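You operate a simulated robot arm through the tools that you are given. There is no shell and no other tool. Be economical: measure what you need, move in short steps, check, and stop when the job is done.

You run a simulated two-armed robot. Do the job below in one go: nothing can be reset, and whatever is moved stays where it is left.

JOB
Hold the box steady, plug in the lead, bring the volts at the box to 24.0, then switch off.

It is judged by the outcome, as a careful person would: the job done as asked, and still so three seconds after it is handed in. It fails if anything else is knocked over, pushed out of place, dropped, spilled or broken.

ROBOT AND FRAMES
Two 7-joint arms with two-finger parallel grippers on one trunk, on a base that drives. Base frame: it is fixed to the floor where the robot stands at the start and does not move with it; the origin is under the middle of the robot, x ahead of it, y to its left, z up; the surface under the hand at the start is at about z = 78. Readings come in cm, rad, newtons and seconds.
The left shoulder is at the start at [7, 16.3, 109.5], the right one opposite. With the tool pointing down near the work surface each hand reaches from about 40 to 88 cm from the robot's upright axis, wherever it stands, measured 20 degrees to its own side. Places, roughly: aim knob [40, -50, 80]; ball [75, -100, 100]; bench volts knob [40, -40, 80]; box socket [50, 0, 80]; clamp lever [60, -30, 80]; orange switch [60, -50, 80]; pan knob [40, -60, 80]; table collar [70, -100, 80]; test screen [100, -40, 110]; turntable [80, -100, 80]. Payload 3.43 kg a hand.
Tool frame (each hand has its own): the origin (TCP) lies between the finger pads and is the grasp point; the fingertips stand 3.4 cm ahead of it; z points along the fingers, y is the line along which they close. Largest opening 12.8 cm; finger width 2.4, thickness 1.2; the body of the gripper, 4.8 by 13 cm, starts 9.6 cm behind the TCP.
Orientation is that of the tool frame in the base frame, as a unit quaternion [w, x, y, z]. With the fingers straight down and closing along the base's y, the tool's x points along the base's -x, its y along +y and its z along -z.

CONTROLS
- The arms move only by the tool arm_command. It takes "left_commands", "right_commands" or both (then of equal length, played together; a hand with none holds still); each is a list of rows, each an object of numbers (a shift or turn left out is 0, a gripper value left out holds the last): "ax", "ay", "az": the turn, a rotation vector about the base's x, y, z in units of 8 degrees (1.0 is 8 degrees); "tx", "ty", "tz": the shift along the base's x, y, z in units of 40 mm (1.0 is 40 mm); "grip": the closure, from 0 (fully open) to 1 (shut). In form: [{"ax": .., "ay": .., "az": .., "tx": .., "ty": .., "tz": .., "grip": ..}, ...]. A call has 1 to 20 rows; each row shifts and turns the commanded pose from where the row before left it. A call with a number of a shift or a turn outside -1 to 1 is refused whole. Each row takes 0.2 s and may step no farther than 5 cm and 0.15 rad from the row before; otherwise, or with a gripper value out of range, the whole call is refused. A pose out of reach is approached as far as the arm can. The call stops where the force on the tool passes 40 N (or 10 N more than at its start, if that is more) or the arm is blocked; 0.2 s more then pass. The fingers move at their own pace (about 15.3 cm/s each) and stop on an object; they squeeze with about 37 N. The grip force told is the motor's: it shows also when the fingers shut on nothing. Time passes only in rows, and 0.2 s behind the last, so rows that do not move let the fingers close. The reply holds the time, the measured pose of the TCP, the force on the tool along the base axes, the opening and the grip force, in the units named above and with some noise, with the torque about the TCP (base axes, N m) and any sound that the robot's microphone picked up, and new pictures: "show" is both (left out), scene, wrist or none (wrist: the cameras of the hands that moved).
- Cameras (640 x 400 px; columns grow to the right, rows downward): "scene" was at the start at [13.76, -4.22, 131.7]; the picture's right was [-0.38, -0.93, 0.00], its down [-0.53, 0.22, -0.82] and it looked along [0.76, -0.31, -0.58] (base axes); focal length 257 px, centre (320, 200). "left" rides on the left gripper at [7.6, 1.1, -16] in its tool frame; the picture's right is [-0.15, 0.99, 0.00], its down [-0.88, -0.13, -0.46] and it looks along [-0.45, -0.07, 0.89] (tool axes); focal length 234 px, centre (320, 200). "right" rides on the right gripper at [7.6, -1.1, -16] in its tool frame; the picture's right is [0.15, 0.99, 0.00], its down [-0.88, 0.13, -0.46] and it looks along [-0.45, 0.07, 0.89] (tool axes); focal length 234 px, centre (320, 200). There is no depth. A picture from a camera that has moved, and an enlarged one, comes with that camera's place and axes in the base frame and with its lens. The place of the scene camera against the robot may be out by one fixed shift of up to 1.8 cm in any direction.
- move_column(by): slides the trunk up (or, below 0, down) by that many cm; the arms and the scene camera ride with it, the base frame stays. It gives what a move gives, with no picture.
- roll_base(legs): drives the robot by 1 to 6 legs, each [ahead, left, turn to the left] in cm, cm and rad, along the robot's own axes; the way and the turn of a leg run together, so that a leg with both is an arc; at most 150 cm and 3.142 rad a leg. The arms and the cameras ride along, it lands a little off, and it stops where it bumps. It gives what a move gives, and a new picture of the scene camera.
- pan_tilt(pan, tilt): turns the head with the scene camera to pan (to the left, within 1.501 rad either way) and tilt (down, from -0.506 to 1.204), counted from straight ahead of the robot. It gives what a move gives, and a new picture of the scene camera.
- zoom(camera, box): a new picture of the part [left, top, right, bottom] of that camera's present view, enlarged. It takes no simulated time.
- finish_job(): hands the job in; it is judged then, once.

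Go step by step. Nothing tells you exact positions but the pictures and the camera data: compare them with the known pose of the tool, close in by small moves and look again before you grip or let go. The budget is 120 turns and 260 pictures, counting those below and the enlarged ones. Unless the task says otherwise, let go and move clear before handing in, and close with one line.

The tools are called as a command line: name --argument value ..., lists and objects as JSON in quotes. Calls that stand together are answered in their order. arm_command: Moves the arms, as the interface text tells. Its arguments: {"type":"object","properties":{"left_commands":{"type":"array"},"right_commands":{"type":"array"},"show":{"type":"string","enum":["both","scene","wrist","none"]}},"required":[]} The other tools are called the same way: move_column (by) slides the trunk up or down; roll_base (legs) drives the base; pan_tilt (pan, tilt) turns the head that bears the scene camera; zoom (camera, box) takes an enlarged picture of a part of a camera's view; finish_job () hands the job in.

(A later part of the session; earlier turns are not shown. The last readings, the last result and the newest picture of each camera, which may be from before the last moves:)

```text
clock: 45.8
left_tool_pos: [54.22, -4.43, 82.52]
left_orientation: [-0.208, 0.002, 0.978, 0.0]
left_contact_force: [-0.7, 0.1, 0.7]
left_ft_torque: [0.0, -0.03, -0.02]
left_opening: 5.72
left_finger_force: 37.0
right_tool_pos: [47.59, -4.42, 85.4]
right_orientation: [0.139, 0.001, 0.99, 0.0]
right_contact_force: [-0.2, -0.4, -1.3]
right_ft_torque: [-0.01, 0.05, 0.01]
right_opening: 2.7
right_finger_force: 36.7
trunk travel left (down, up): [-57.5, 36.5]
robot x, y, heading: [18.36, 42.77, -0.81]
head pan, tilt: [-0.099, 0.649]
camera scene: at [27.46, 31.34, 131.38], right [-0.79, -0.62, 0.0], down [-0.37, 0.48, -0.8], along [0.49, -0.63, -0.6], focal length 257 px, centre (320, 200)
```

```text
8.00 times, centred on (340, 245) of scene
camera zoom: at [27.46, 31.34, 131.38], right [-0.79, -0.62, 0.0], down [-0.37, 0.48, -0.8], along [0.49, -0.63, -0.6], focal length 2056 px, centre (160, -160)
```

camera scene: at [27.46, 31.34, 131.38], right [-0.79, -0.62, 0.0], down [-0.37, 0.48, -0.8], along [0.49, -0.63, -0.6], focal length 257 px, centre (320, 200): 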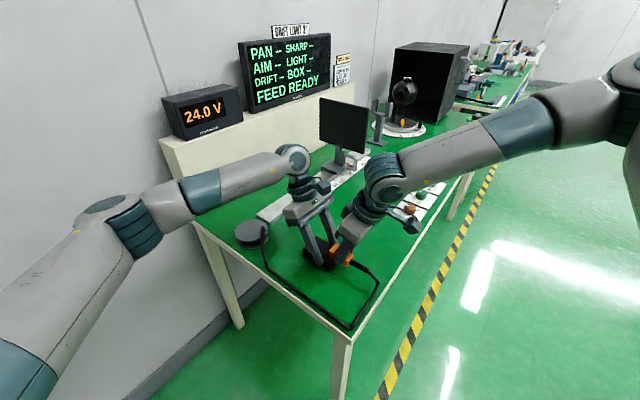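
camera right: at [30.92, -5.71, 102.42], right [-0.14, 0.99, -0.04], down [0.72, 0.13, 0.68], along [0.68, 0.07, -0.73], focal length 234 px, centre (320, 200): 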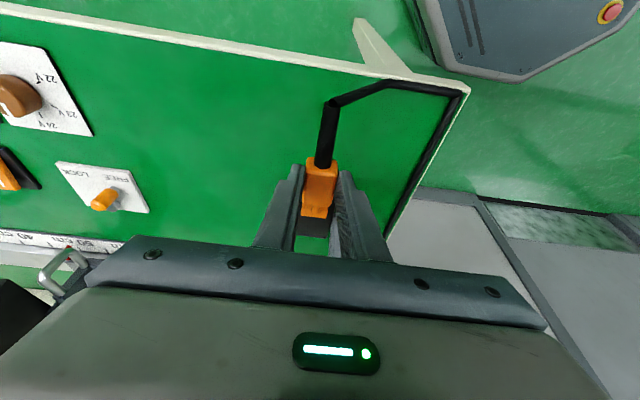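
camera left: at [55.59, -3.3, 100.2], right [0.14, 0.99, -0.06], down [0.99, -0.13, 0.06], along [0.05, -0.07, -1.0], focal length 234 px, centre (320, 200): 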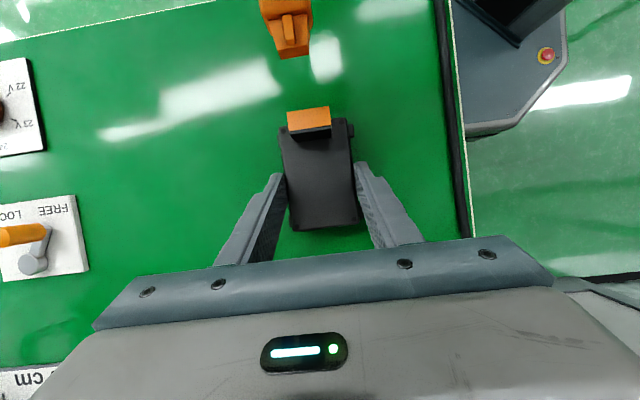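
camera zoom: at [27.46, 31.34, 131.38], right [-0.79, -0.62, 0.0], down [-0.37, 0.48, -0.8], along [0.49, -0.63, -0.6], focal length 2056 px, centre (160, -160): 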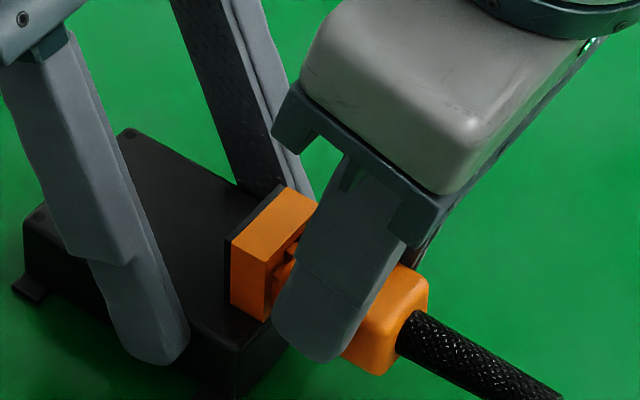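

The nose shows about 2 mm between body and socket, and the left fingers now sit right behind the ears. I'll release the plug, lift, go upright behind it and look.

arm_command --right_commands '[{"grip": 0.7}, {"grip": 0.65}, {"tz": 0.5}, {"tz": 0.5}, {"tz": 0.5}, {"ay": 1, "tx": -0.5}, {"ay": 1, "tx": -0.4}, {}]'

zoom --camera "left" --box '[200, 0, 440, 150]'

zoom --camera "scene" --box '[310, 220, 390, 270]'

```text
clock: 47.6
left_tool_pos: [54.33, -4.44, 82.54]
left_orientation: [-0.208, 0.002, 0.978, 0.001]
left_contact_force: [0.5, -0.1, 1.0]
left_ft_torque: [0.03, -0.21, -0.03]
left_opening: 5.69
left_finger_force: 37.0
right_tool_pos: [44.02, -4.39, 91.42]
right_orientation: [-0.001, 0.0, 1.0, 0.001]
right_contact_force: [0.2, 0.6, -0.3]
right_ft_torque: [-0.02, 0.04, 0.02]
right_opening: 4.48
right_finger_force: 0.1
trunk travel left (down, up): [-57.5, 36.5]
robot x, y, heading: [18.03, 42.55, -0.809]
head pan, tilt: [-0.099, 0.649]
camera scene: at [27.47, 31.35, 131.38], right [-0.79, -0.62, 0.0], down [-0.37, 0.48, -0.8], along [0.49, -0.63, -0.6], focal length 257 px, centre (320, 200)
camera right: at [36.27, -5.51, 107.14], right [-0.15, 0.99, 0.0], down [0.88, 0.13, 0.45], along [0.45, 0.07, -0.89], focal length 234 px, centre (320, 200)
```

scene: 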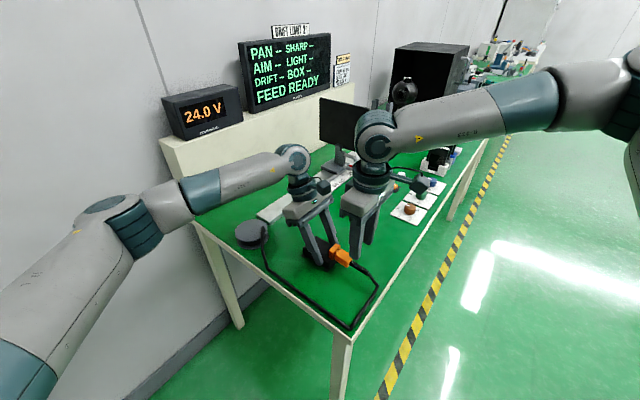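
right: 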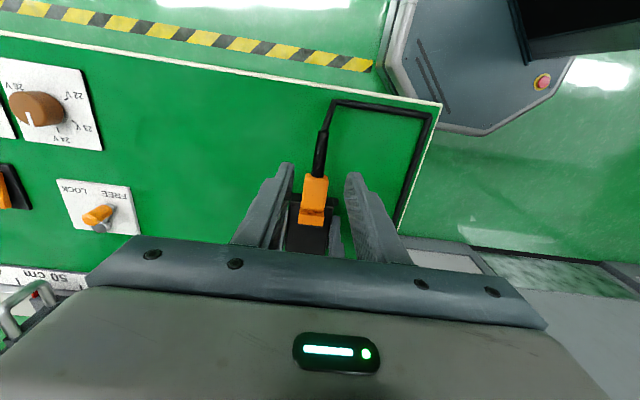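

```text
2.67 times, centred on (320, 75) of left
camera zoom: at [53.68, -3.32, 100.2], right [0.14, 0.99, -0.06], down [0.99, -0.13, 0.06], along [0.05, -0.07, -1.0], focal length 624 px, centre (320, 533)
```

zoom: 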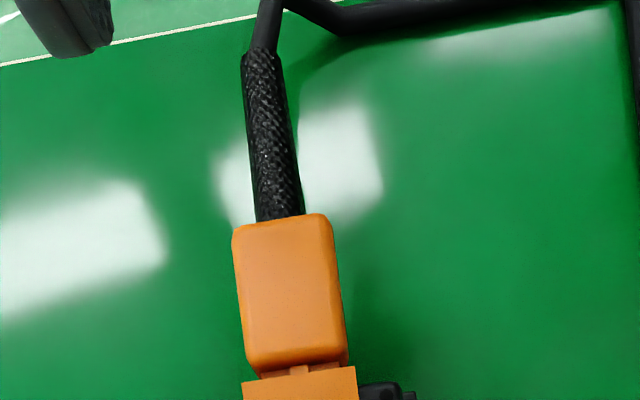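

```text
8.00 times, centred on (350, 245) of scene
camera zoom: at [27.47, 31.35, 131.38], right [-0.79, -0.62, 0.0], down [-0.37, 0.48, -0.8], along [0.49, -0.63, -0.6], focal length 2056 px, centre (80, -160)
```

zoom: 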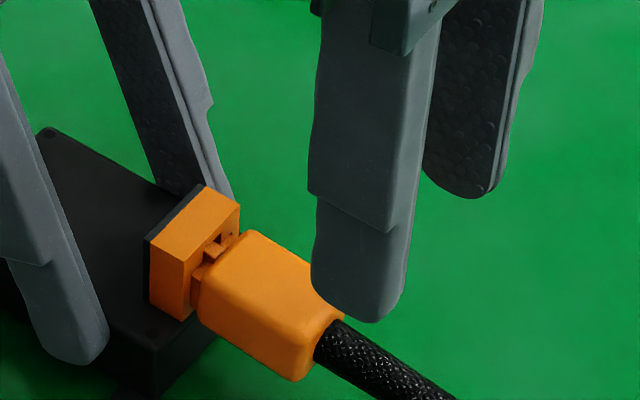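

The plug stays level on its own, with its rear face at x≈46. I'll lower the open fingers astride the sleeve, close on it and check.

arm_command --right_commands '[{"tx": -0.08, "tz": -0.3}, {"tz": -0.5}, {"tz": -0.5}, {"tz": -0.48}, {"grip": 0.75}, {"grip": 0.85}, {"grip": 1}, {}]'

zoom --camera "scene" --box '[310, 220, 390, 270]'

zoom --camera "right" --box '[260, 140, 372, 240]'

```text
clock: 49.4
left_tool_pos: [54.37, -4.43, 82.57]
left_orientation: [-0.208, 0.002, 0.978, 0.0]
left_contact_force: [1.0, -11.5, -1.9]
left_ft_torque: [-0.02, -0.12, 0.47]
left_opening: 5.73
left_finger_force: 37.0
right_tool_pos: [42.13, -5.15, 84.92]
right_orientation: [0.001, -0.001, 1.0, 0.002]
right_contact_force: [-2.9, 11.9, 2.1]
right_ft_torque: [0.37, -0.15, 0.96]
right_opening: 1.3
right_finger_force: 37.2
right hand out of reach, approached as far as the arm can: row 2, 3, 4
trunk travel left (down, up): [-57.5, 36.5]
robot x, y, heading: [18.08, 42.91, -0.806]
head pan, tilt: [-0.099, 0.649]
camera scene: at [27.47, 31.34, 131.38], right [-0.79, -0.62, 0.0], down [-0.37, 0.48, -0.8], along [0.49, -0.63, -0.6], focal length 257 px, centre (320, 200)
camera right: at [34.35, -6.31, 100.76], right [-0.15, 0.99, 0.0], down [0.88, 0.13, 0.46], along [0.45, 0.07, -0.89], focal length 234 px, centre (320, 200)
```

scene: 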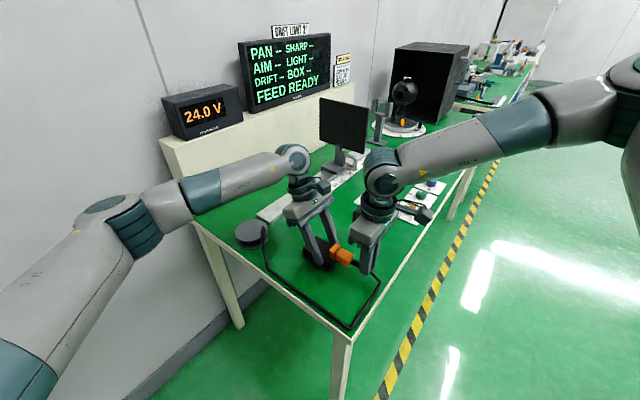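
right: 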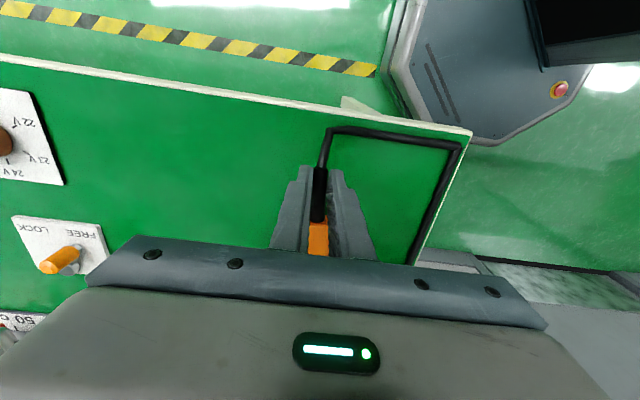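

```text
8.00 times, centred on (350, 245) of scene
camera zoom: at [27.47, 31.34, 131.38], right [-0.79, -0.62, 0.0], down [-0.37, 0.48, -0.8], along [0.49, -0.63, -0.6], focal length 2056 px, centre (80, -160)
```

zoom: 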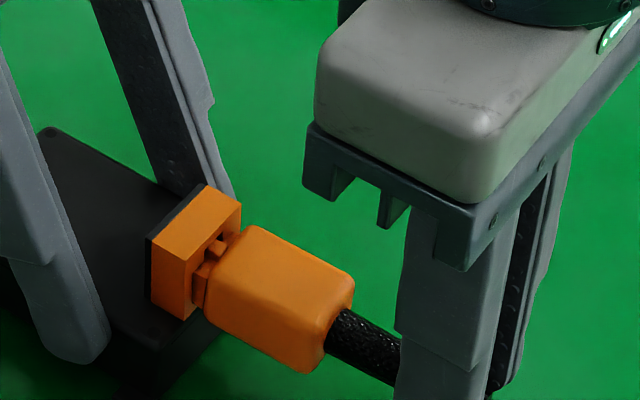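

```text
4.00 times, centred on (316, 190) of right
camera zoom: at [34.35, -6.31, 100.76], right [-0.15, 0.99, 0.0], down [0.88, 0.13, 0.46], along [0.45, 0.07, -0.89], focal length 937 px, centre (336, 240)
```

zoom: 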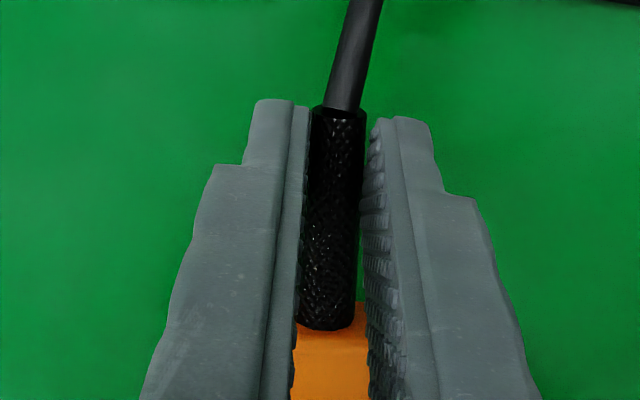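

Upright is out of reach here and the fingers are pulling sideways. I'll open, go back to the reachable 16° lean, centre on the sleeve and re-close.

arm_command --right_commands '[{"grip": 0.75}, {"grip": 0.75}, {"ay": -1}, {"ay": -1}, {"ty": 0.18}, {"tx": 0.25, "tz": -0.03}, {}]' --show "none"

zoom --camera "scene" --box '[310, 220, 390, 270]'

zoom --camera "right" --box '[260, 140, 372, 240]'

```text
clock: 51.0
left_tool_pos: [54.23, -4.42, 82.55]
left_orientation: [-0.208, 0.002, 0.978, 0.001]
left_contact_force: [-0.7, 1.0, 0.0]
left_ft_torque: [0.0, -0.13, 0.04]
left_opening: 5.72
left_finger_force: 36.5
right_tool_pos: [43.12, -4.39, 84.86]
right_orientation: [0.139, -0.001, 0.99, 0.0]
right_contact_force: [0.0, 0.8, 0.0]
right_ft_torque: [-0.01, -0.02, -0.03]
right_opening: 3.21
right_finger_force: 0.1
trunk travel left (down, up): [-57.5, 36.5]
robot x, y, heading: [18.19, 42.69, -0.806]
head pan, tilt: [-0.099, 0.649]
```

```text
8.00 times, centred on (350, 245) of scene
camera zoom: at [27.46, 31.35, 131.38], right [-0.79, -0.62, 0.0], down [-0.37, 0.48, -0.8], along [0.49, -0.63, -0.6], focal length 2056 px, centre (80, -160)
```

zoom: 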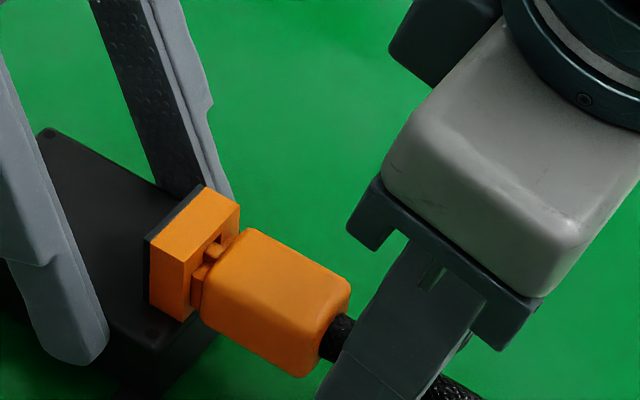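

```text
4.00 times, centred on (316, 190) of right
camera zoom: at [31.33, -5.61, 97.96], right [-0.14, 0.99, -0.04], down [0.72, 0.13, 0.68], along [0.68, 0.07, -0.73], focal length 937 px, centre (336, 240)
```

zoom: 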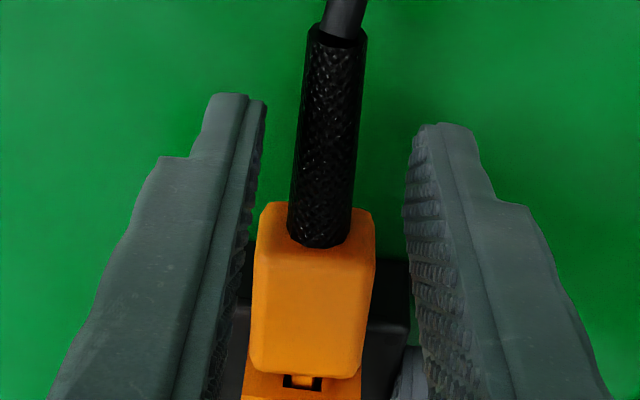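

I'm centred on the sleeve just behind the body. I'll close and push forward in small steps against the rear shoulders.

arm_command --right_commands '[{"grip": 0.85}, {"grip": 1}, {}, {"tx": 0.08}, {"tx": 0.06}, {"tx": 0.06}, {"tx": 0.06}, {"tx": 0.05}, {}]' --show "none"

zoom --camera "scene" --box '[310, 220, 390, 270]'

zoom --camera "right" --box '[260, 140, 372, 240]'

```text
clock: 53.0
left_tool_pos: [54.38, -4.49, 82.55]
left_orientation: [-0.206, 0.001, 0.979, 0.0]
left_contact_force: [28.5, 2.1, 1.8]
left_ft_torque: [0.08, -0.51, 0.05]
left_opening: 5.76
left_finger_force: 37.6
right_tool_pos: [44.35, -4.47, 84.85]
right_orientation: [0.138, 0.0, 0.99, 0.0]
right_contact_force: [-27.0, -1.1, 0.1]
right_ft_torque: [0.02, 1.1, -0.05]
right_opening: 1.22
right_finger_force: 37.2
trunk travel left (down, up): [-57.5, 36.5]
robot x, y, heading: [18.01, 42.2, -0.805]
head pan, tilt: [-0.099, 0.649]
```

```text
8.00 times, centred on (350, 245) of scene
camera zoom: at [27.49, 31.37, 131.38], right [-0.79, -0.62, 0.0], down [-0.37, 0.48, -0.8], along [0.49, -0.63, -0.6], focal length 2056 px, centre (80, -160)
```

zoom: 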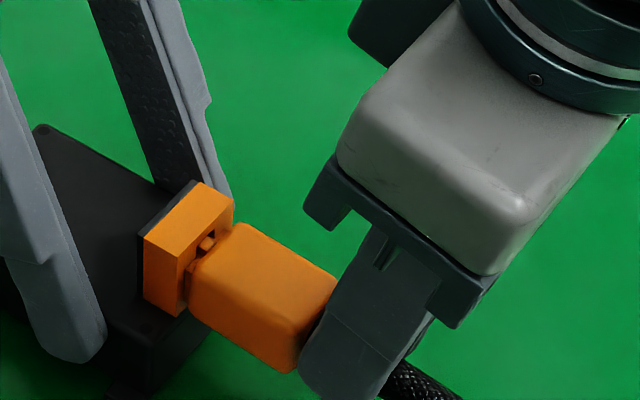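

```text
4.00 times, centred on (316, 190) of right
camera zoom: at [32.56, -5.53, 97.94], right [-0.14, 0.99, -0.04], down [0.72, 0.13, 0.68], along [0.68, 0.07, -0.73], focal length 937 px, centre (336, 240)
```

zoom: 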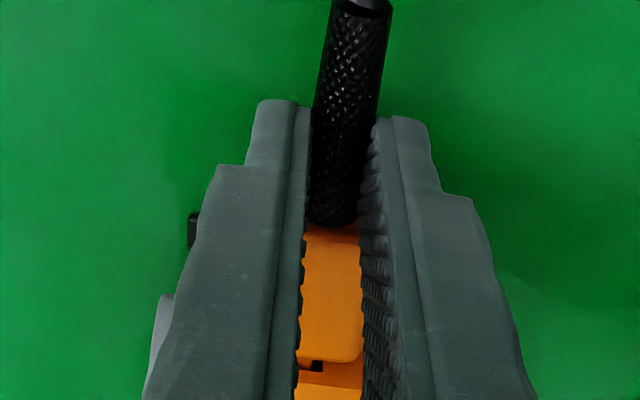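

Force is at 27 N on the shoulders. I'll add a little more while the left hand holds against it.

arm_command --right_commands '[{"tx": 0.05}, {"tx": 0.05}, {"tx": 0.04}, {}]' --left_commands '[{"tx": -0.03}, {"tx": -0.02}, {"tx": -0.02}, {}]' --show "none"

zoom --camera "scene" --box '[310, 220, 390, 270]'

zoom --camera "scene" --box '[150, 20, 370, 140]'

```text
clock: 54.0
left_tool_pos: [53.85, -4.51, 82.49]
left_orientation: [-0.207, 0.001, 0.978, 0.0]
left_contact_force: [29.2, 1.2, 2.0]
left_ft_torque: [0.05, -0.67, 0.07]
left_opening: 5.71
left_finger_force: 37.3
right_tool_pos: [44.95, -4.38, 84.83]
right_orientation: [0.138, 0.0, 0.99, -0.001]
right_contact_force: [-33.2, -0.2, 1.7]
right_ft_torque: [-0.01, 1.02, -0.01]
right_opening: 1.19
right_finger_force: 36.8
trunk travel left (down, up): [-57.5, 36.5]
robot x, y, heading: [18.26, 42.76, -0.8]
head pan, tilt: [-0.099, 0.649]
```

```text
8.00 times, centred on (350, 245) of scene
camera zoom: at [27.36, 31.38, 131.4], right [-0.79, -0.62, 0.0], down [-0.37, 0.48, -0.8], along [0.49, -0.63, -0.6], focal length 2056 px, centre (80, -160)
```

zoom: 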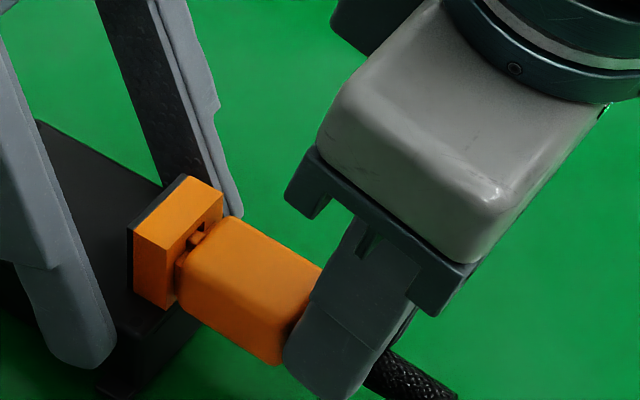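

```text
2.91 times, centred on (260, 80) of scene
camera zoom: at [27.36, 31.38, 131.4], right [-0.79, -0.62, 0.0], down [-0.37, 0.48, -0.8], along [0.49, -0.63, -0.6], focal length 748 px, centre (494, 549)
```

zoom: 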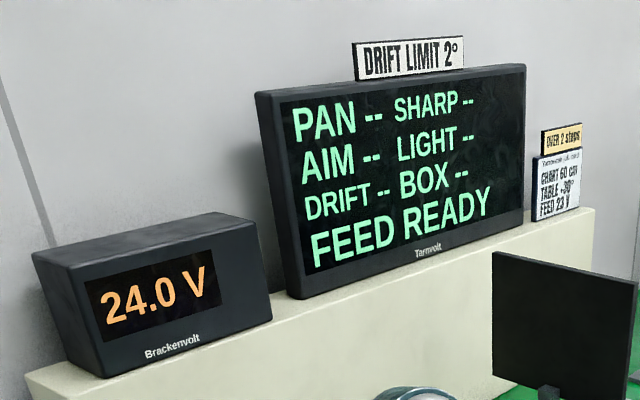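

Zooming in on the gap.

zoom --camera "scene" --box '[323, 240, 347, 258]'

zoom --camera "left" --box '[240, 80, 400, 180]'

```text
16.00 times, centred on (335, 249) of scene
camera zoom: at [27.36, 31.38, 131.4], right [-0.79, -0.62, 0.0], down [-0.37, 0.48, -0.8], along [0.49, -0.63, -0.6], focal length 4112 px, centre (80, -584)
```

zoom: 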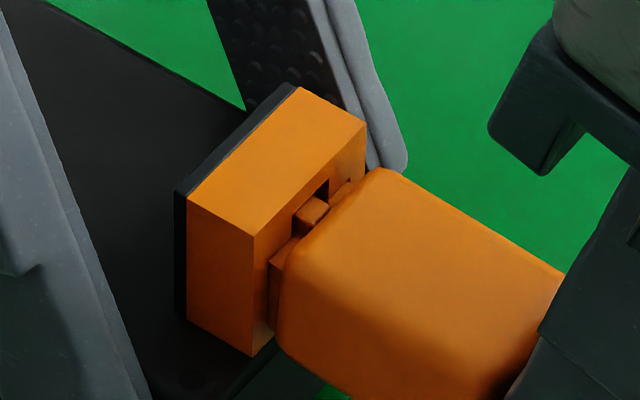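

```text
4.00 times, centred on (320, 130) of left
camera zoom: at [53.31, -3.33, 100.22], right [0.14, 0.99, -0.06], down [0.99, -0.13, 0.06], along [0.05, -0.07, -1.0], focal length 937 px, centre (320, 480)
```

zoom: 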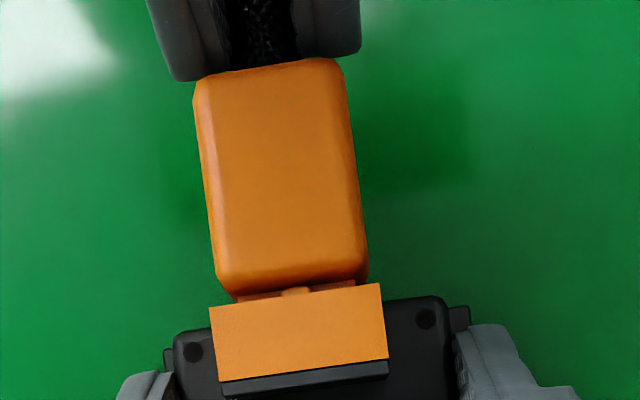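

There's no movement at 33 N, so the nose has bottomed in the socket; the plug is home. I'll release the sleeve and lift the right hand clear, still holding the box, and check where it sits.

arm_command --right_commands '[{"tx": -0.08}, {"tx": -0.06}, {"grip": 0.75}, {"grip": 0.75}, {"tz": 0.5}, {"tz": 0.6}, {"tz": 0.7}, {"tz": 0.7}, {}]' --show "none"

zoom --camera "left" --box '[240, 80, 400, 180]'

zoom --camera "scene" --box '[323, 240, 347, 258]'

```text
clock: 56.0
left_tool_pos: [53.88, -4.41, 82.46]
left_orientation: [-0.207, 0.001, 0.978, 0.0]
left_contact_force: [-3.8, 0.7, 3.6]
left_ft_torque: [-0.07, -0.15, 0.01]
left_opening: 5.72
left_finger_force: 37.0
right_tool_pos: [44.3, -4.37, 94.89]
right_orientation: [0.14, 0.0, 0.99, 0.001]
right_contact_force: [0.1, -0.2, -0.5]
right_ft_torque: [-0.02, 0.01, -0.03]
right_opening: 3.2
right_finger_force: 0.1
trunk travel left (down, up): [-57.5, 36.5]
robot x, y, heading: [18.07, 42.52, -0.808]
head pan, tilt: [-0.099, 0.649]
```

```text
4.00 times, centred on (320, 130) of left
camera zoom: at [53.28, -3.3, 100.22], right [0.14, 0.99, -0.06], down [0.99, -0.13, 0.06], along [0.05, -0.07, -1.0], focal length 937 px, centre (320, 480)
```

zoom: 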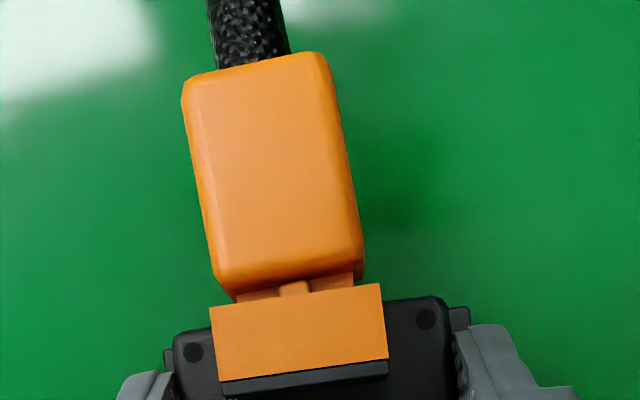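

```text
16.00 times, centred on (335, 249) of scene
camera zoom: at [27.38, 31.4, 131.39], right [-0.79, -0.62, 0.0], down [-0.37, 0.48, -0.8], along [0.49, -0.63, -0.6], focal length 4112 px, centre (80, -584)
```

zoom: 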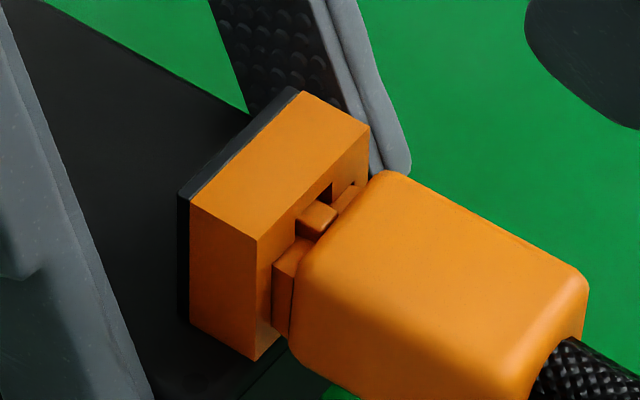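

Retreating with the sleeve still gripped drew the plug out a little; that was my slip. I'll push it home again by the shoulders only, without clamping the sleeve, and with small wiggles.

arm_command --right_commands '[{"tx": -0.12, "tz": -0.6}, {"tz": -0.7}, {"tz": -0.7}, {"tz": -0.5}, {"grip": 0.88}, {}, {"tx": 0.15}, {"tx": 0.15}, {"tx": 0.1}, {"tx": 0.06}, {"tx": 0.05}, {}]' --show "none"

zoom --camera "scene" --box '[323, 240, 347, 258]'

zoom --camera "left" --box '[240, 80, 400, 180]'

```text
clock: 58.6
left_tool_pos: [53.96, -4.36, 82.6]
left_orientation: [-0.207, 0.001, 0.978, 0.0]
left_contact_force: [28.4, 2.5, -0.8]
left_ft_torque: [0.05, -0.59, 0.03]
left_opening: 5.77
left_finger_force: 37.2
right_tool_pos: [45.78, -4.42, 84.79]
right_orientation: [0.138, 0.001, 0.99, 0.0]
right_contact_force: [-33.0, -0.8, 4.3]
right_ft_torque: [0.0, 0.88, -0.07]
right_opening: 1.59
right_finger_force: 0.4
trunk travel left (down, up): [-57.5, 36.5]
robot x, y, heading: [18.09, 42.69, -0.804]
head pan, tilt: [-0.099, 0.649]
```

```text
16.00 times, centred on (335, 249) of scene
camera zoom: at [27.39, 31.38, 131.39], right [-0.79, -0.62, 0.0], down [-0.37, 0.48, -0.8], along [0.49, -0.63, -0.6], focal length 4112 px, centre (80, -584)
```

zoom: 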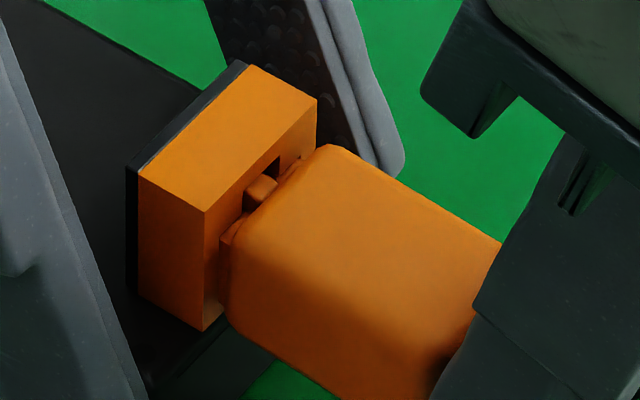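

```text
4.00 times, centred on (320, 130) of left
camera zoom: at [53.38, -3.32, 100.19], right [0.14, 0.99, -0.06], down [0.99, -0.13, 0.06], along [0.05, -0.07, -1.0], focal length 937 px, centre (320, 480)
```

zoom: 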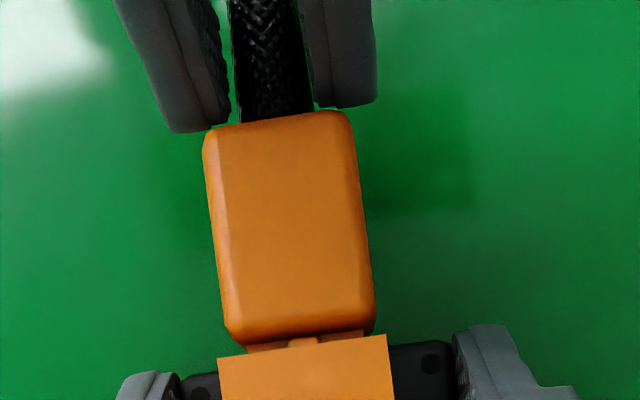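

Pushing harder only slides the box, and the plug is at its stop. I'll withdraw the right hand without gripping, then draw the box and plug back to the original spot with the left.

arm_command --right_commands '[{"grip": 0.8, "tx": -0.06}, {"grip": 0.75}, {"tx": -0.05}, {"tz": 0.5}, {"tz": 0.7}, {"tz": 0.8}, {"tz": 0.8}, {}, {}, {}, {}, {}]' --left_commands '[{}, {}, {}, {}, {}, {}, {}, {"tx": -0.1}, {"tx": -0.1}, {"tx": -0.1}, {"tx": -0.1}, {}]' --show "scene"

zoom --camera "left" --box '[240, 80, 400, 180]'

zoom --camera "scene" --box '[310, 230, 358, 260]'

```text
clock: 61.2
left_tool_pos: [52.34, -4.39, 82.53]
left_orientation: [-0.207, 0.001, 0.978, 0.0]
left_contact_force: [7.3, 1.0, 7.3]
left_ft_torque: [0.01, -0.97, 0.0]
left_opening: 5.72
left_finger_force: 36.8
right_tool_pos: [45.57, -4.38, 96.08]
right_orientation: [0.14, 0.0, 0.99, -0.001]
right_contact_force: [0.6, -0.7, -0.1]
right_ft_torque: [-0.02, -0.04, 0.01]
right_opening: 3.2
right_finger_force: 0.0
trunk travel left (down, up): [-57.5, 36.5]
robot x, y, heading: [18.04, 42.7, -0.806]
head pan, tilt: [-0.099, 0.649]
camera scene: at [27.5, 31.42, 131.39], right [-0.79, -0.62, 0.0], down [-0.37, 0.47, -0.8], along [0.49, -0.63, -0.6], focal length 257 px, centre (320, 200)
```

scene: 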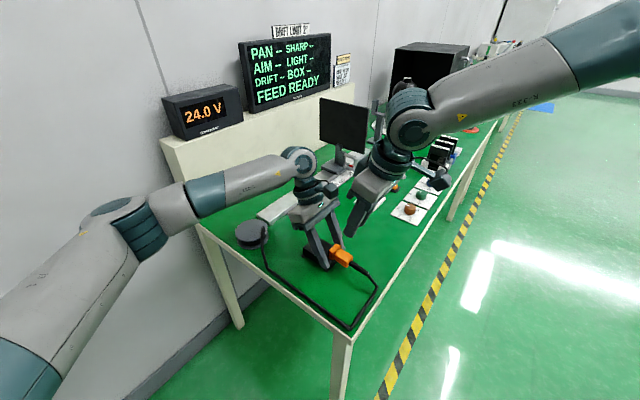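

```text
4.00 times, centred on (320, 130) of left
camera zoom: at [51.81, -3.25, 100.19], right [0.14, 0.99, -0.06], down [0.99, -0.13, 0.06], along [0.05, -0.07, -1.0], focal length 937 px, centre (320, 480)
```

zoom: 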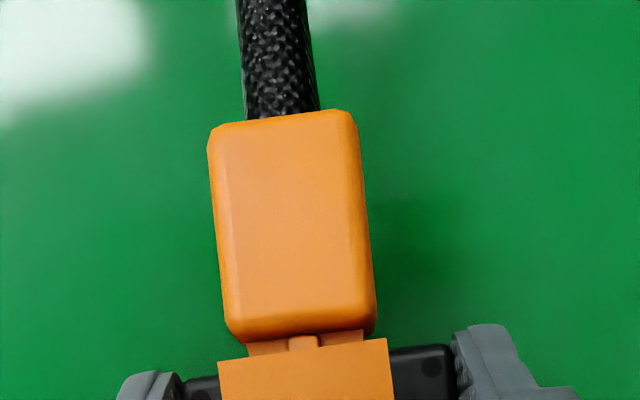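

```text
13.33 times, centred on (334, 245) of scene
camera zoom: at [27.5, 31.42, 131.39], right [-0.79, -0.62, 0.0], down [-0.37, 0.47, -0.8], along [0.49, -0.63, -0.6], focal length 3427 px, centre (133, -400)
```

zoom: 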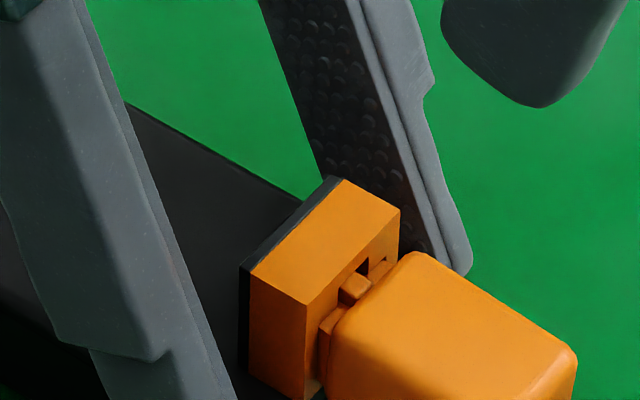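

The box is back within about 3 mm of its original place. The nose is tapered, so the last 2 mm may just need better alignment. I'll look very closely at the gap from two cameras.

zoom --camera "scene" --box '[328, 247, 344, 261]'

zoom --camera "right" --box '[270, 150, 370, 212]'

zoom --camera "left" --box '[290, 150, 350, 188]'

```text
16.00 times, centred on (336, 254) of scene
camera zoom: at [27.5, 31.42, 131.39], right [-0.79, -0.62, 0.0], down [-0.37, 0.47, -0.8], along [0.49, -0.63, -0.6], focal length 4112 px, centre (64, -664)
```

zoom: 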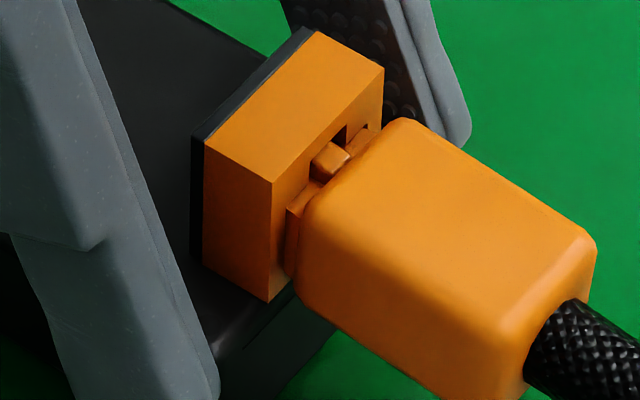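

```text
6.40 times, centred on (320, 181) of right
camera zoom: at [33.79, -5.5, 109.23], right [-0.14, 0.99, -0.04], down [0.72, 0.13, 0.68], along [0.68, 0.07, -0.73], focal length 1499 px, centre (320, 322)
```

zoom: 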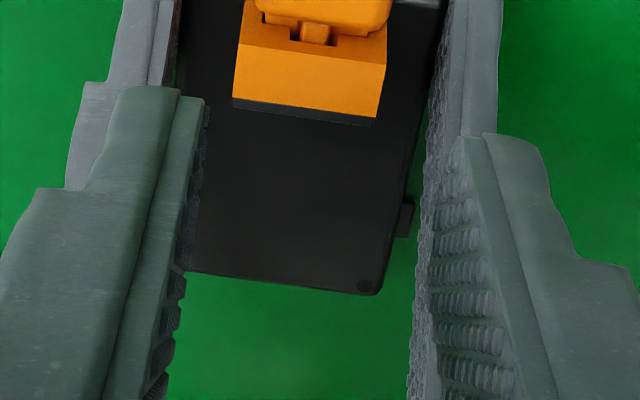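

```text
10.53 times, centred on (320, 169) of left
camera zoom: at [51.81, -3.25, 100.19], right [0.14, 0.99, -0.06], down [0.99, -0.13, 0.06], along [0.05, -0.07, -1.0], focal length 2465 px, centre (320, 526)
```

zoom: 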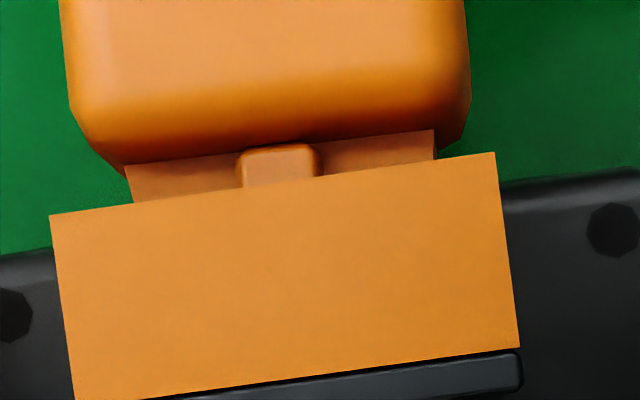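

The nose is centred and wedged to its stop, so I'll test it electrically. I'll let go of the box, lift both hands high and drive back to the starting stance to reach the switch and knob.

arm_command --left_commands '[{"grip": 0.5}, {"grip": 0.4}, {"tz": 0.5}, {"tz": 0.8}, {"tz": 0.8}, {"tz": 0.8}, {"tz": 0.8}, {"tz": 0.8}]' --right_commands '[{}, {}, {"tz": 0.6}, {"tz": 0.6}, {"tz": 0.6}, {"tz": 0.6}, {}, {}]' --show "scene"

roll_base --legs '[[0, 0, 0.8], [-28, 0, 0], [0, -40, 0], [8, 0, 0]]'

```text
clock: 63.0
left_tool_pos: [52.44, -4.32, 100.51]
left_orientation: [-0.207, 0.002, 0.978, 0.0]
left_contact_force: [-0.2, 0.6, 0.4]
left_ft_torque: [-0.03, 0.01, -0.01]
left_opening: 7.66
left_finger_force: 0.1
right_tool_pos: [45.44, -4.45, 105.64]
right_orientation: [0.139, 0.0, 0.99, 0.0]
right_contact_force: [-0.8, 0.3, 0.0]
right_ft_torque: [0.0, 0.01, 0.0]
right_opening: 3.19
right_finger_force: 0.0
trunk travel left (down, up): [-57.5, 36.5]
robot x, y, heading: [18.39, 42.64, -0.801]
head pan, tilt: [-0.099, 0.649]
camera scene: at [27.39, 31.39, 131.39], right [-0.79, -0.62, 0.0], down [-0.37, 0.48, -0.8], along [0.49, -0.63, -0.6], focal length 257 px, centre (320, 200)
```

scene: 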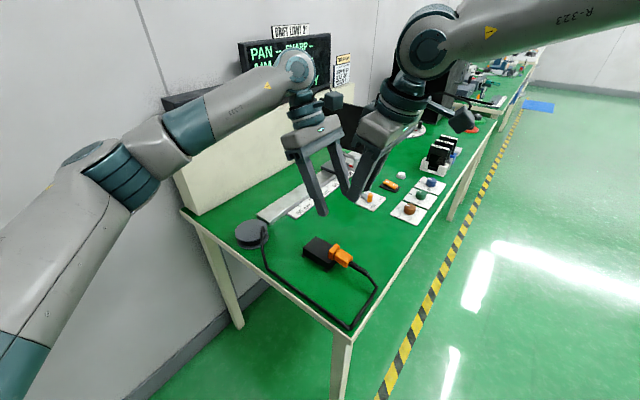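

```text
clock: 69.8
left_tool_pos: [55.78, -5.5, 100.32]
left_orientation: [-0.192, -0.38, 0.901, -0.08]
left_contact_force: [-0.2, -0.2, 0.1]
left_ft_torque: [-0.02, 0.05, 0.01]
left_opening: 7.67
left_finger_force: 0.1
right_tool_pos: [50.89, -10.4, 105.45]
right_orientation: [0.129, -0.387, 0.911, 0.056]
right_contact_force: [-0.1, 0.3, 0.1]
right_ft_torque: [0.0, 0.04, 0.01]
right_opening: 3.22
right_finger_force: 0.0
trunk travel left (down, up): [-57.5, 36.5]
robot x, y, heading: [-2.0, 2.98, -0.006]
head pan, tilt: [-0.099, 0.649]
camera scene: at [12.27, 0.85, 131.38], right [-0.1, -0.99, 0.0], down [-0.6, 0.06, -0.8], along [0.79, -0.08, -0.61], focal length 257 px, centre (320, 200)
```

scene: 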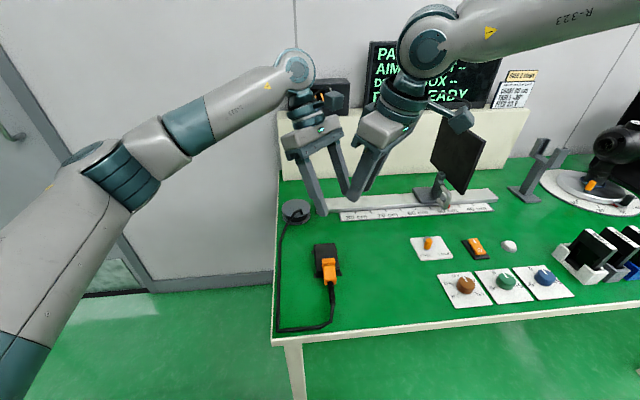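

Now at the start stance. The box with plug sits as left and the screen is partly hidden. I'll bring the right hand over the switch with its orientation restored, and move the left hand out of the way.

arm_command --right_commands '[{"az": -0.96, "ty": -0.9}, {"az": -0.96, "ty": -0.9}, {"az": -0.96, "ty": -0.9}, {"az": -0.96, "ty": -0.9}, {"az": -0.96, "ty": -0.9, "tx": -0.2}, {"az": -0.95, "ty": -0.9, "tx": -0.2}, {"ay": 1, "ty": -0.9, "tx": -0.2}, {"ay": 1, "ty": -0.9, "tx": -0.2}, {"ty": -0.9}, {"tz": -0.5}]' --left_commands '[{}, {"ty": 0.8}, {"ty": 0.8}, {"ty": 0.8}, {"ty": 0.8}, {"ty": 0.8}, {"ty": 0.5}, {}, {}, {}]'

zoom --camera "right" --box '[160, 60, 480, 260]'

```text
clock: 72.0
left_tool_pos: [55.75, 12.58, 100.43]
left_orientation: [-0.192, -0.379, 0.901, -0.08]
left_contact_force: [0.3, -0.2, -0.5]
left_ft_torque: [-0.02, 0.0, -0.03]
left_opening: 7.69
left_finger_force: 0.0
right_tool_pos: [47.76, -42.72, 103.58]
right_orientation: [-0.001, 0.0, 1.0, 0.0]
right_contact_force: [-0.1, 0.0, -0.4]
right_ft_torque: [-0.03, 0.0, -0.02]
right_opening: 3.23
right_finger_force: 0.0
trunk travel left (down, up): [-57.5, 36.5]
robot x, y, heading: [-1.59, 2.84, -0.007]
head pan, tilt: [-0.099, 0.649]
camera scene: at [12.29, 0.93, 131.37], right [-0.1, -0.99, 0.0], down [-0.6, 0.06, -0.8], along [0.79, -0.08, -0.61], focal length 257 px, centre (320, 200)
camera right: at [40.08, -43.84, 119.39], right [-0.15, 0.99, 0.0], down [0.88, 0.13, 0.45], along [0.45, 0.07, -0.89], focal length 234 px, centre (320, 200)
camera left: at [54.47, 13.11, 118.1], right [-0.61, 0.79, -0.06], down [0.78, 0.62, 0.06], along [0.08, -0.01, -1.0], focal length 234 px, centre (320, 200)
```

scene: 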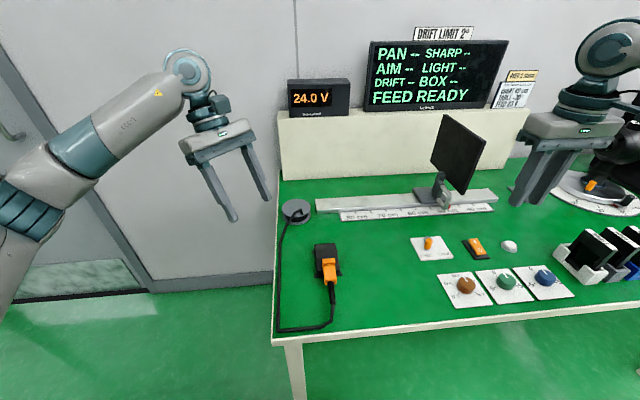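
right: 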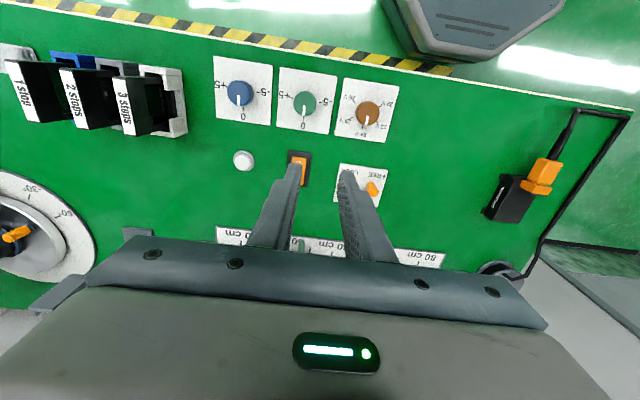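
left: 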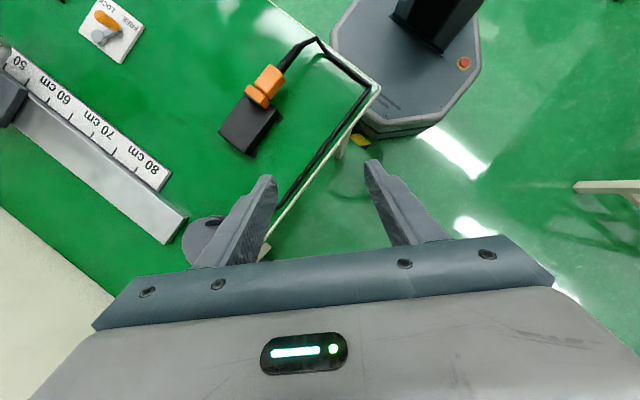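

```text
2.00 times, centred on (320, 160) of right
camera zoom: at [40.08, -43.84, 119.39], right [-0.15, 0.99, 0.0], down [0.88, 0.13, 0.45], along [0.45, 0.07, -0.89], focal length 468 px, centre (320, 280)
```

zoom: 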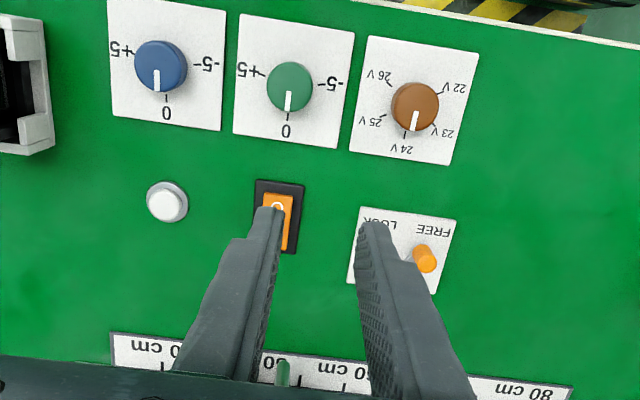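

The switch is near [54.5, -45.2]. I'll zoom to see which way the rocker is tilted.

zoom --camera "scene" --box '[400, 225, 520, 300]'

zoom --camera "scene" --box '[460, 232, 492, 262]'

```text
5.33 times, centred on (460, 262) of scene
camera zoom: at [12.29, 0.93, 131.37], right [-0.1, -0.99, 0.0], down [-0.6, 0.06, -0.8], along [0.79, -0.08, -0.61], focal length 1371 px, centre (-427, -133)
```

zoom: 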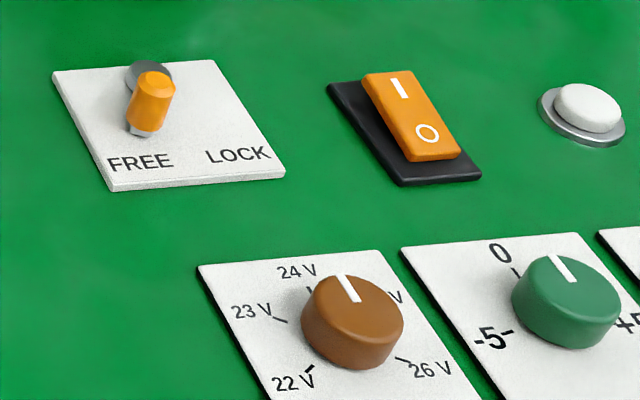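

```text
13.33 times, centred on (476, 247) of scene
camera zoom: at [12.29, 0.93, 131.37], right [-0.1, -0.99, 0.0], down [-0.6, 0.06, -0.8], along [0.79, -0.08, -0.61], focal length 3427 px, centre (-1760, -427)
```

zoom: 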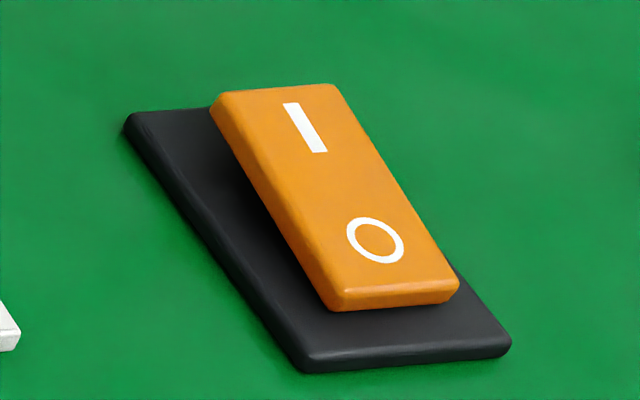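

The rocker's I side is raised, so it's off. I'll close the right fingers and hover above the I half at about [56, -45].

arm_command --right_commands '[{"grip": 1, "tx": 0.5, "ty": -0.2}, {"tx": 0.6, "ty": -0.2}, {"tx": 0.5, "ty": -0.17}, {"tx": 0.46, "tz": -0.6}, {"tz": -0.8}, {"tz": -0.8}, {"tz": -0.8}, {"tz": -0.8}, {"tz": -0.4}, {}]'

zoom --camera "right" --box '[240, 110, 400, 230]'

zoom --camera "scene" --box '[440, 210, 520, 270]'

```text
clock: 74.2
left_tool_pos: [55.59, 12.65, 100.39]
left_orientation: [-0.191, -0.38, 0.901, -0.081]
left_contact_force: [-0.5, -0.1, 0.4]
left_ft_torque: [0.01, 0.0, 0.0]
left_opening: 7.65
left_finger_force: 0.1
right_tool_pos: [55.93, -45.14, 86.62]
right_orientation: [0.0, 0.001, 1.0, 0.0]
right_contact_force: [0.6, -0.3, -0.4]
right_ft_torque: [-0.01, 0.01, -0.01]
right_opening: 0.0
right_finger_force: 32.6
trunk travel left (down, up): [-57.5, 36.5]
robot x, y, heading: [-1.81, 2.47, -0.004]
head pan, tilt: [-0.099, 0.649]
camera scene: at [12.16, 0.89, 131.39], right [-0.1, -0.99, 0.0], down [-0.6, 0.06, -0.8], along [0.79, -0.08, -0.6], focal length 257 px, centre (320, 200)
camera right: at [48.14, -46.2, 102.53], right [-0.15, 0.99, 0.0], down [0.88, 0.13, 0.46], along [0.45, 0.07, -0.89], focal length 234 px, centre (320, 200)
```

scene: 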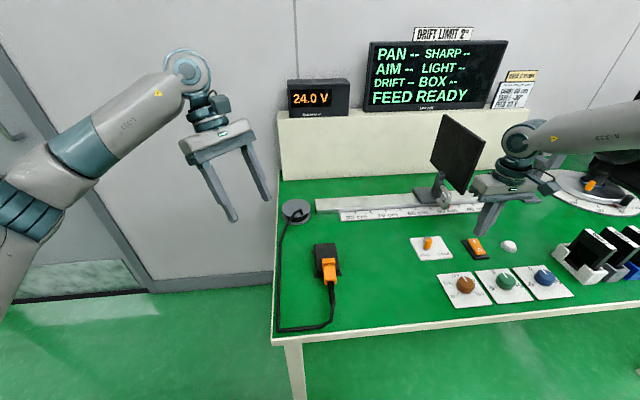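
right: 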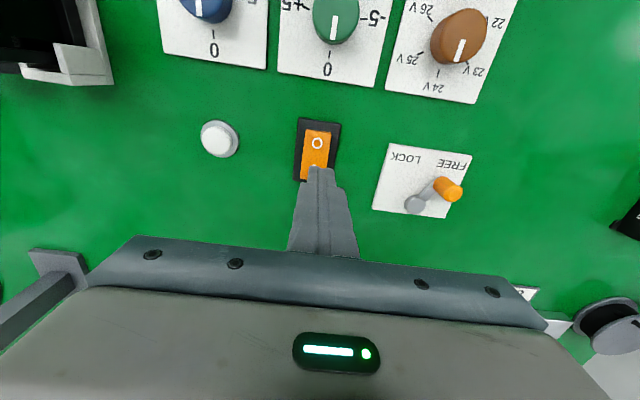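

```text
3.33 times, centred on (320, 170) of right
camera zoom: at [48.14, -46.2, 102.53], right [-0.15, 0.99, 0.0], down [0.88, 0.13, 0.46], along [0.45, 0.07, -0.89], focal length 781 px, centre (320, 300)
```

zoom: 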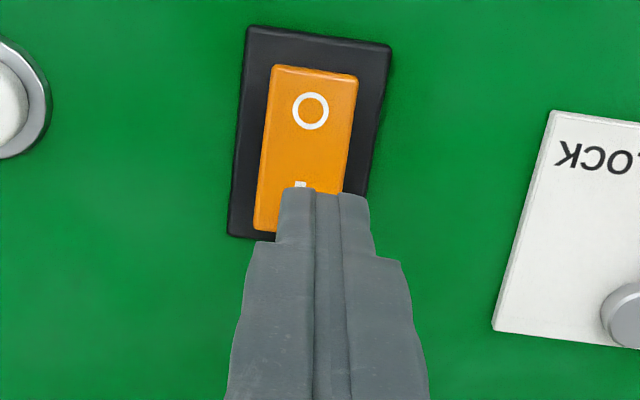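

```text
6.67 times, centred on (480, 240) of scene
camera zoom: at [12.16, 0.89, 131.39], right [-0.1, -0.99, 0.0], down [-0.6, 0.06, -0.8], along [0.79, -0.08, -0.6], focal length 1714 px, centre (-747, -67)
```

zoom: 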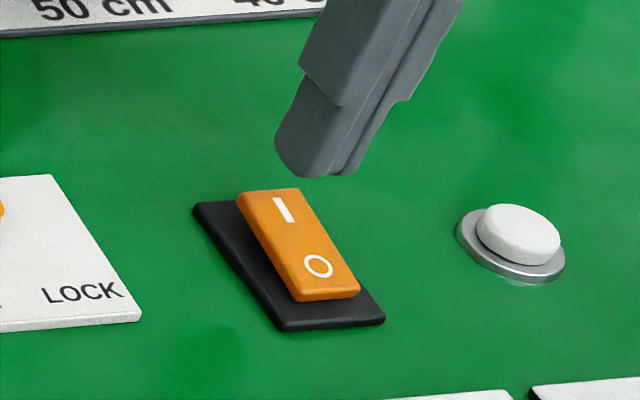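

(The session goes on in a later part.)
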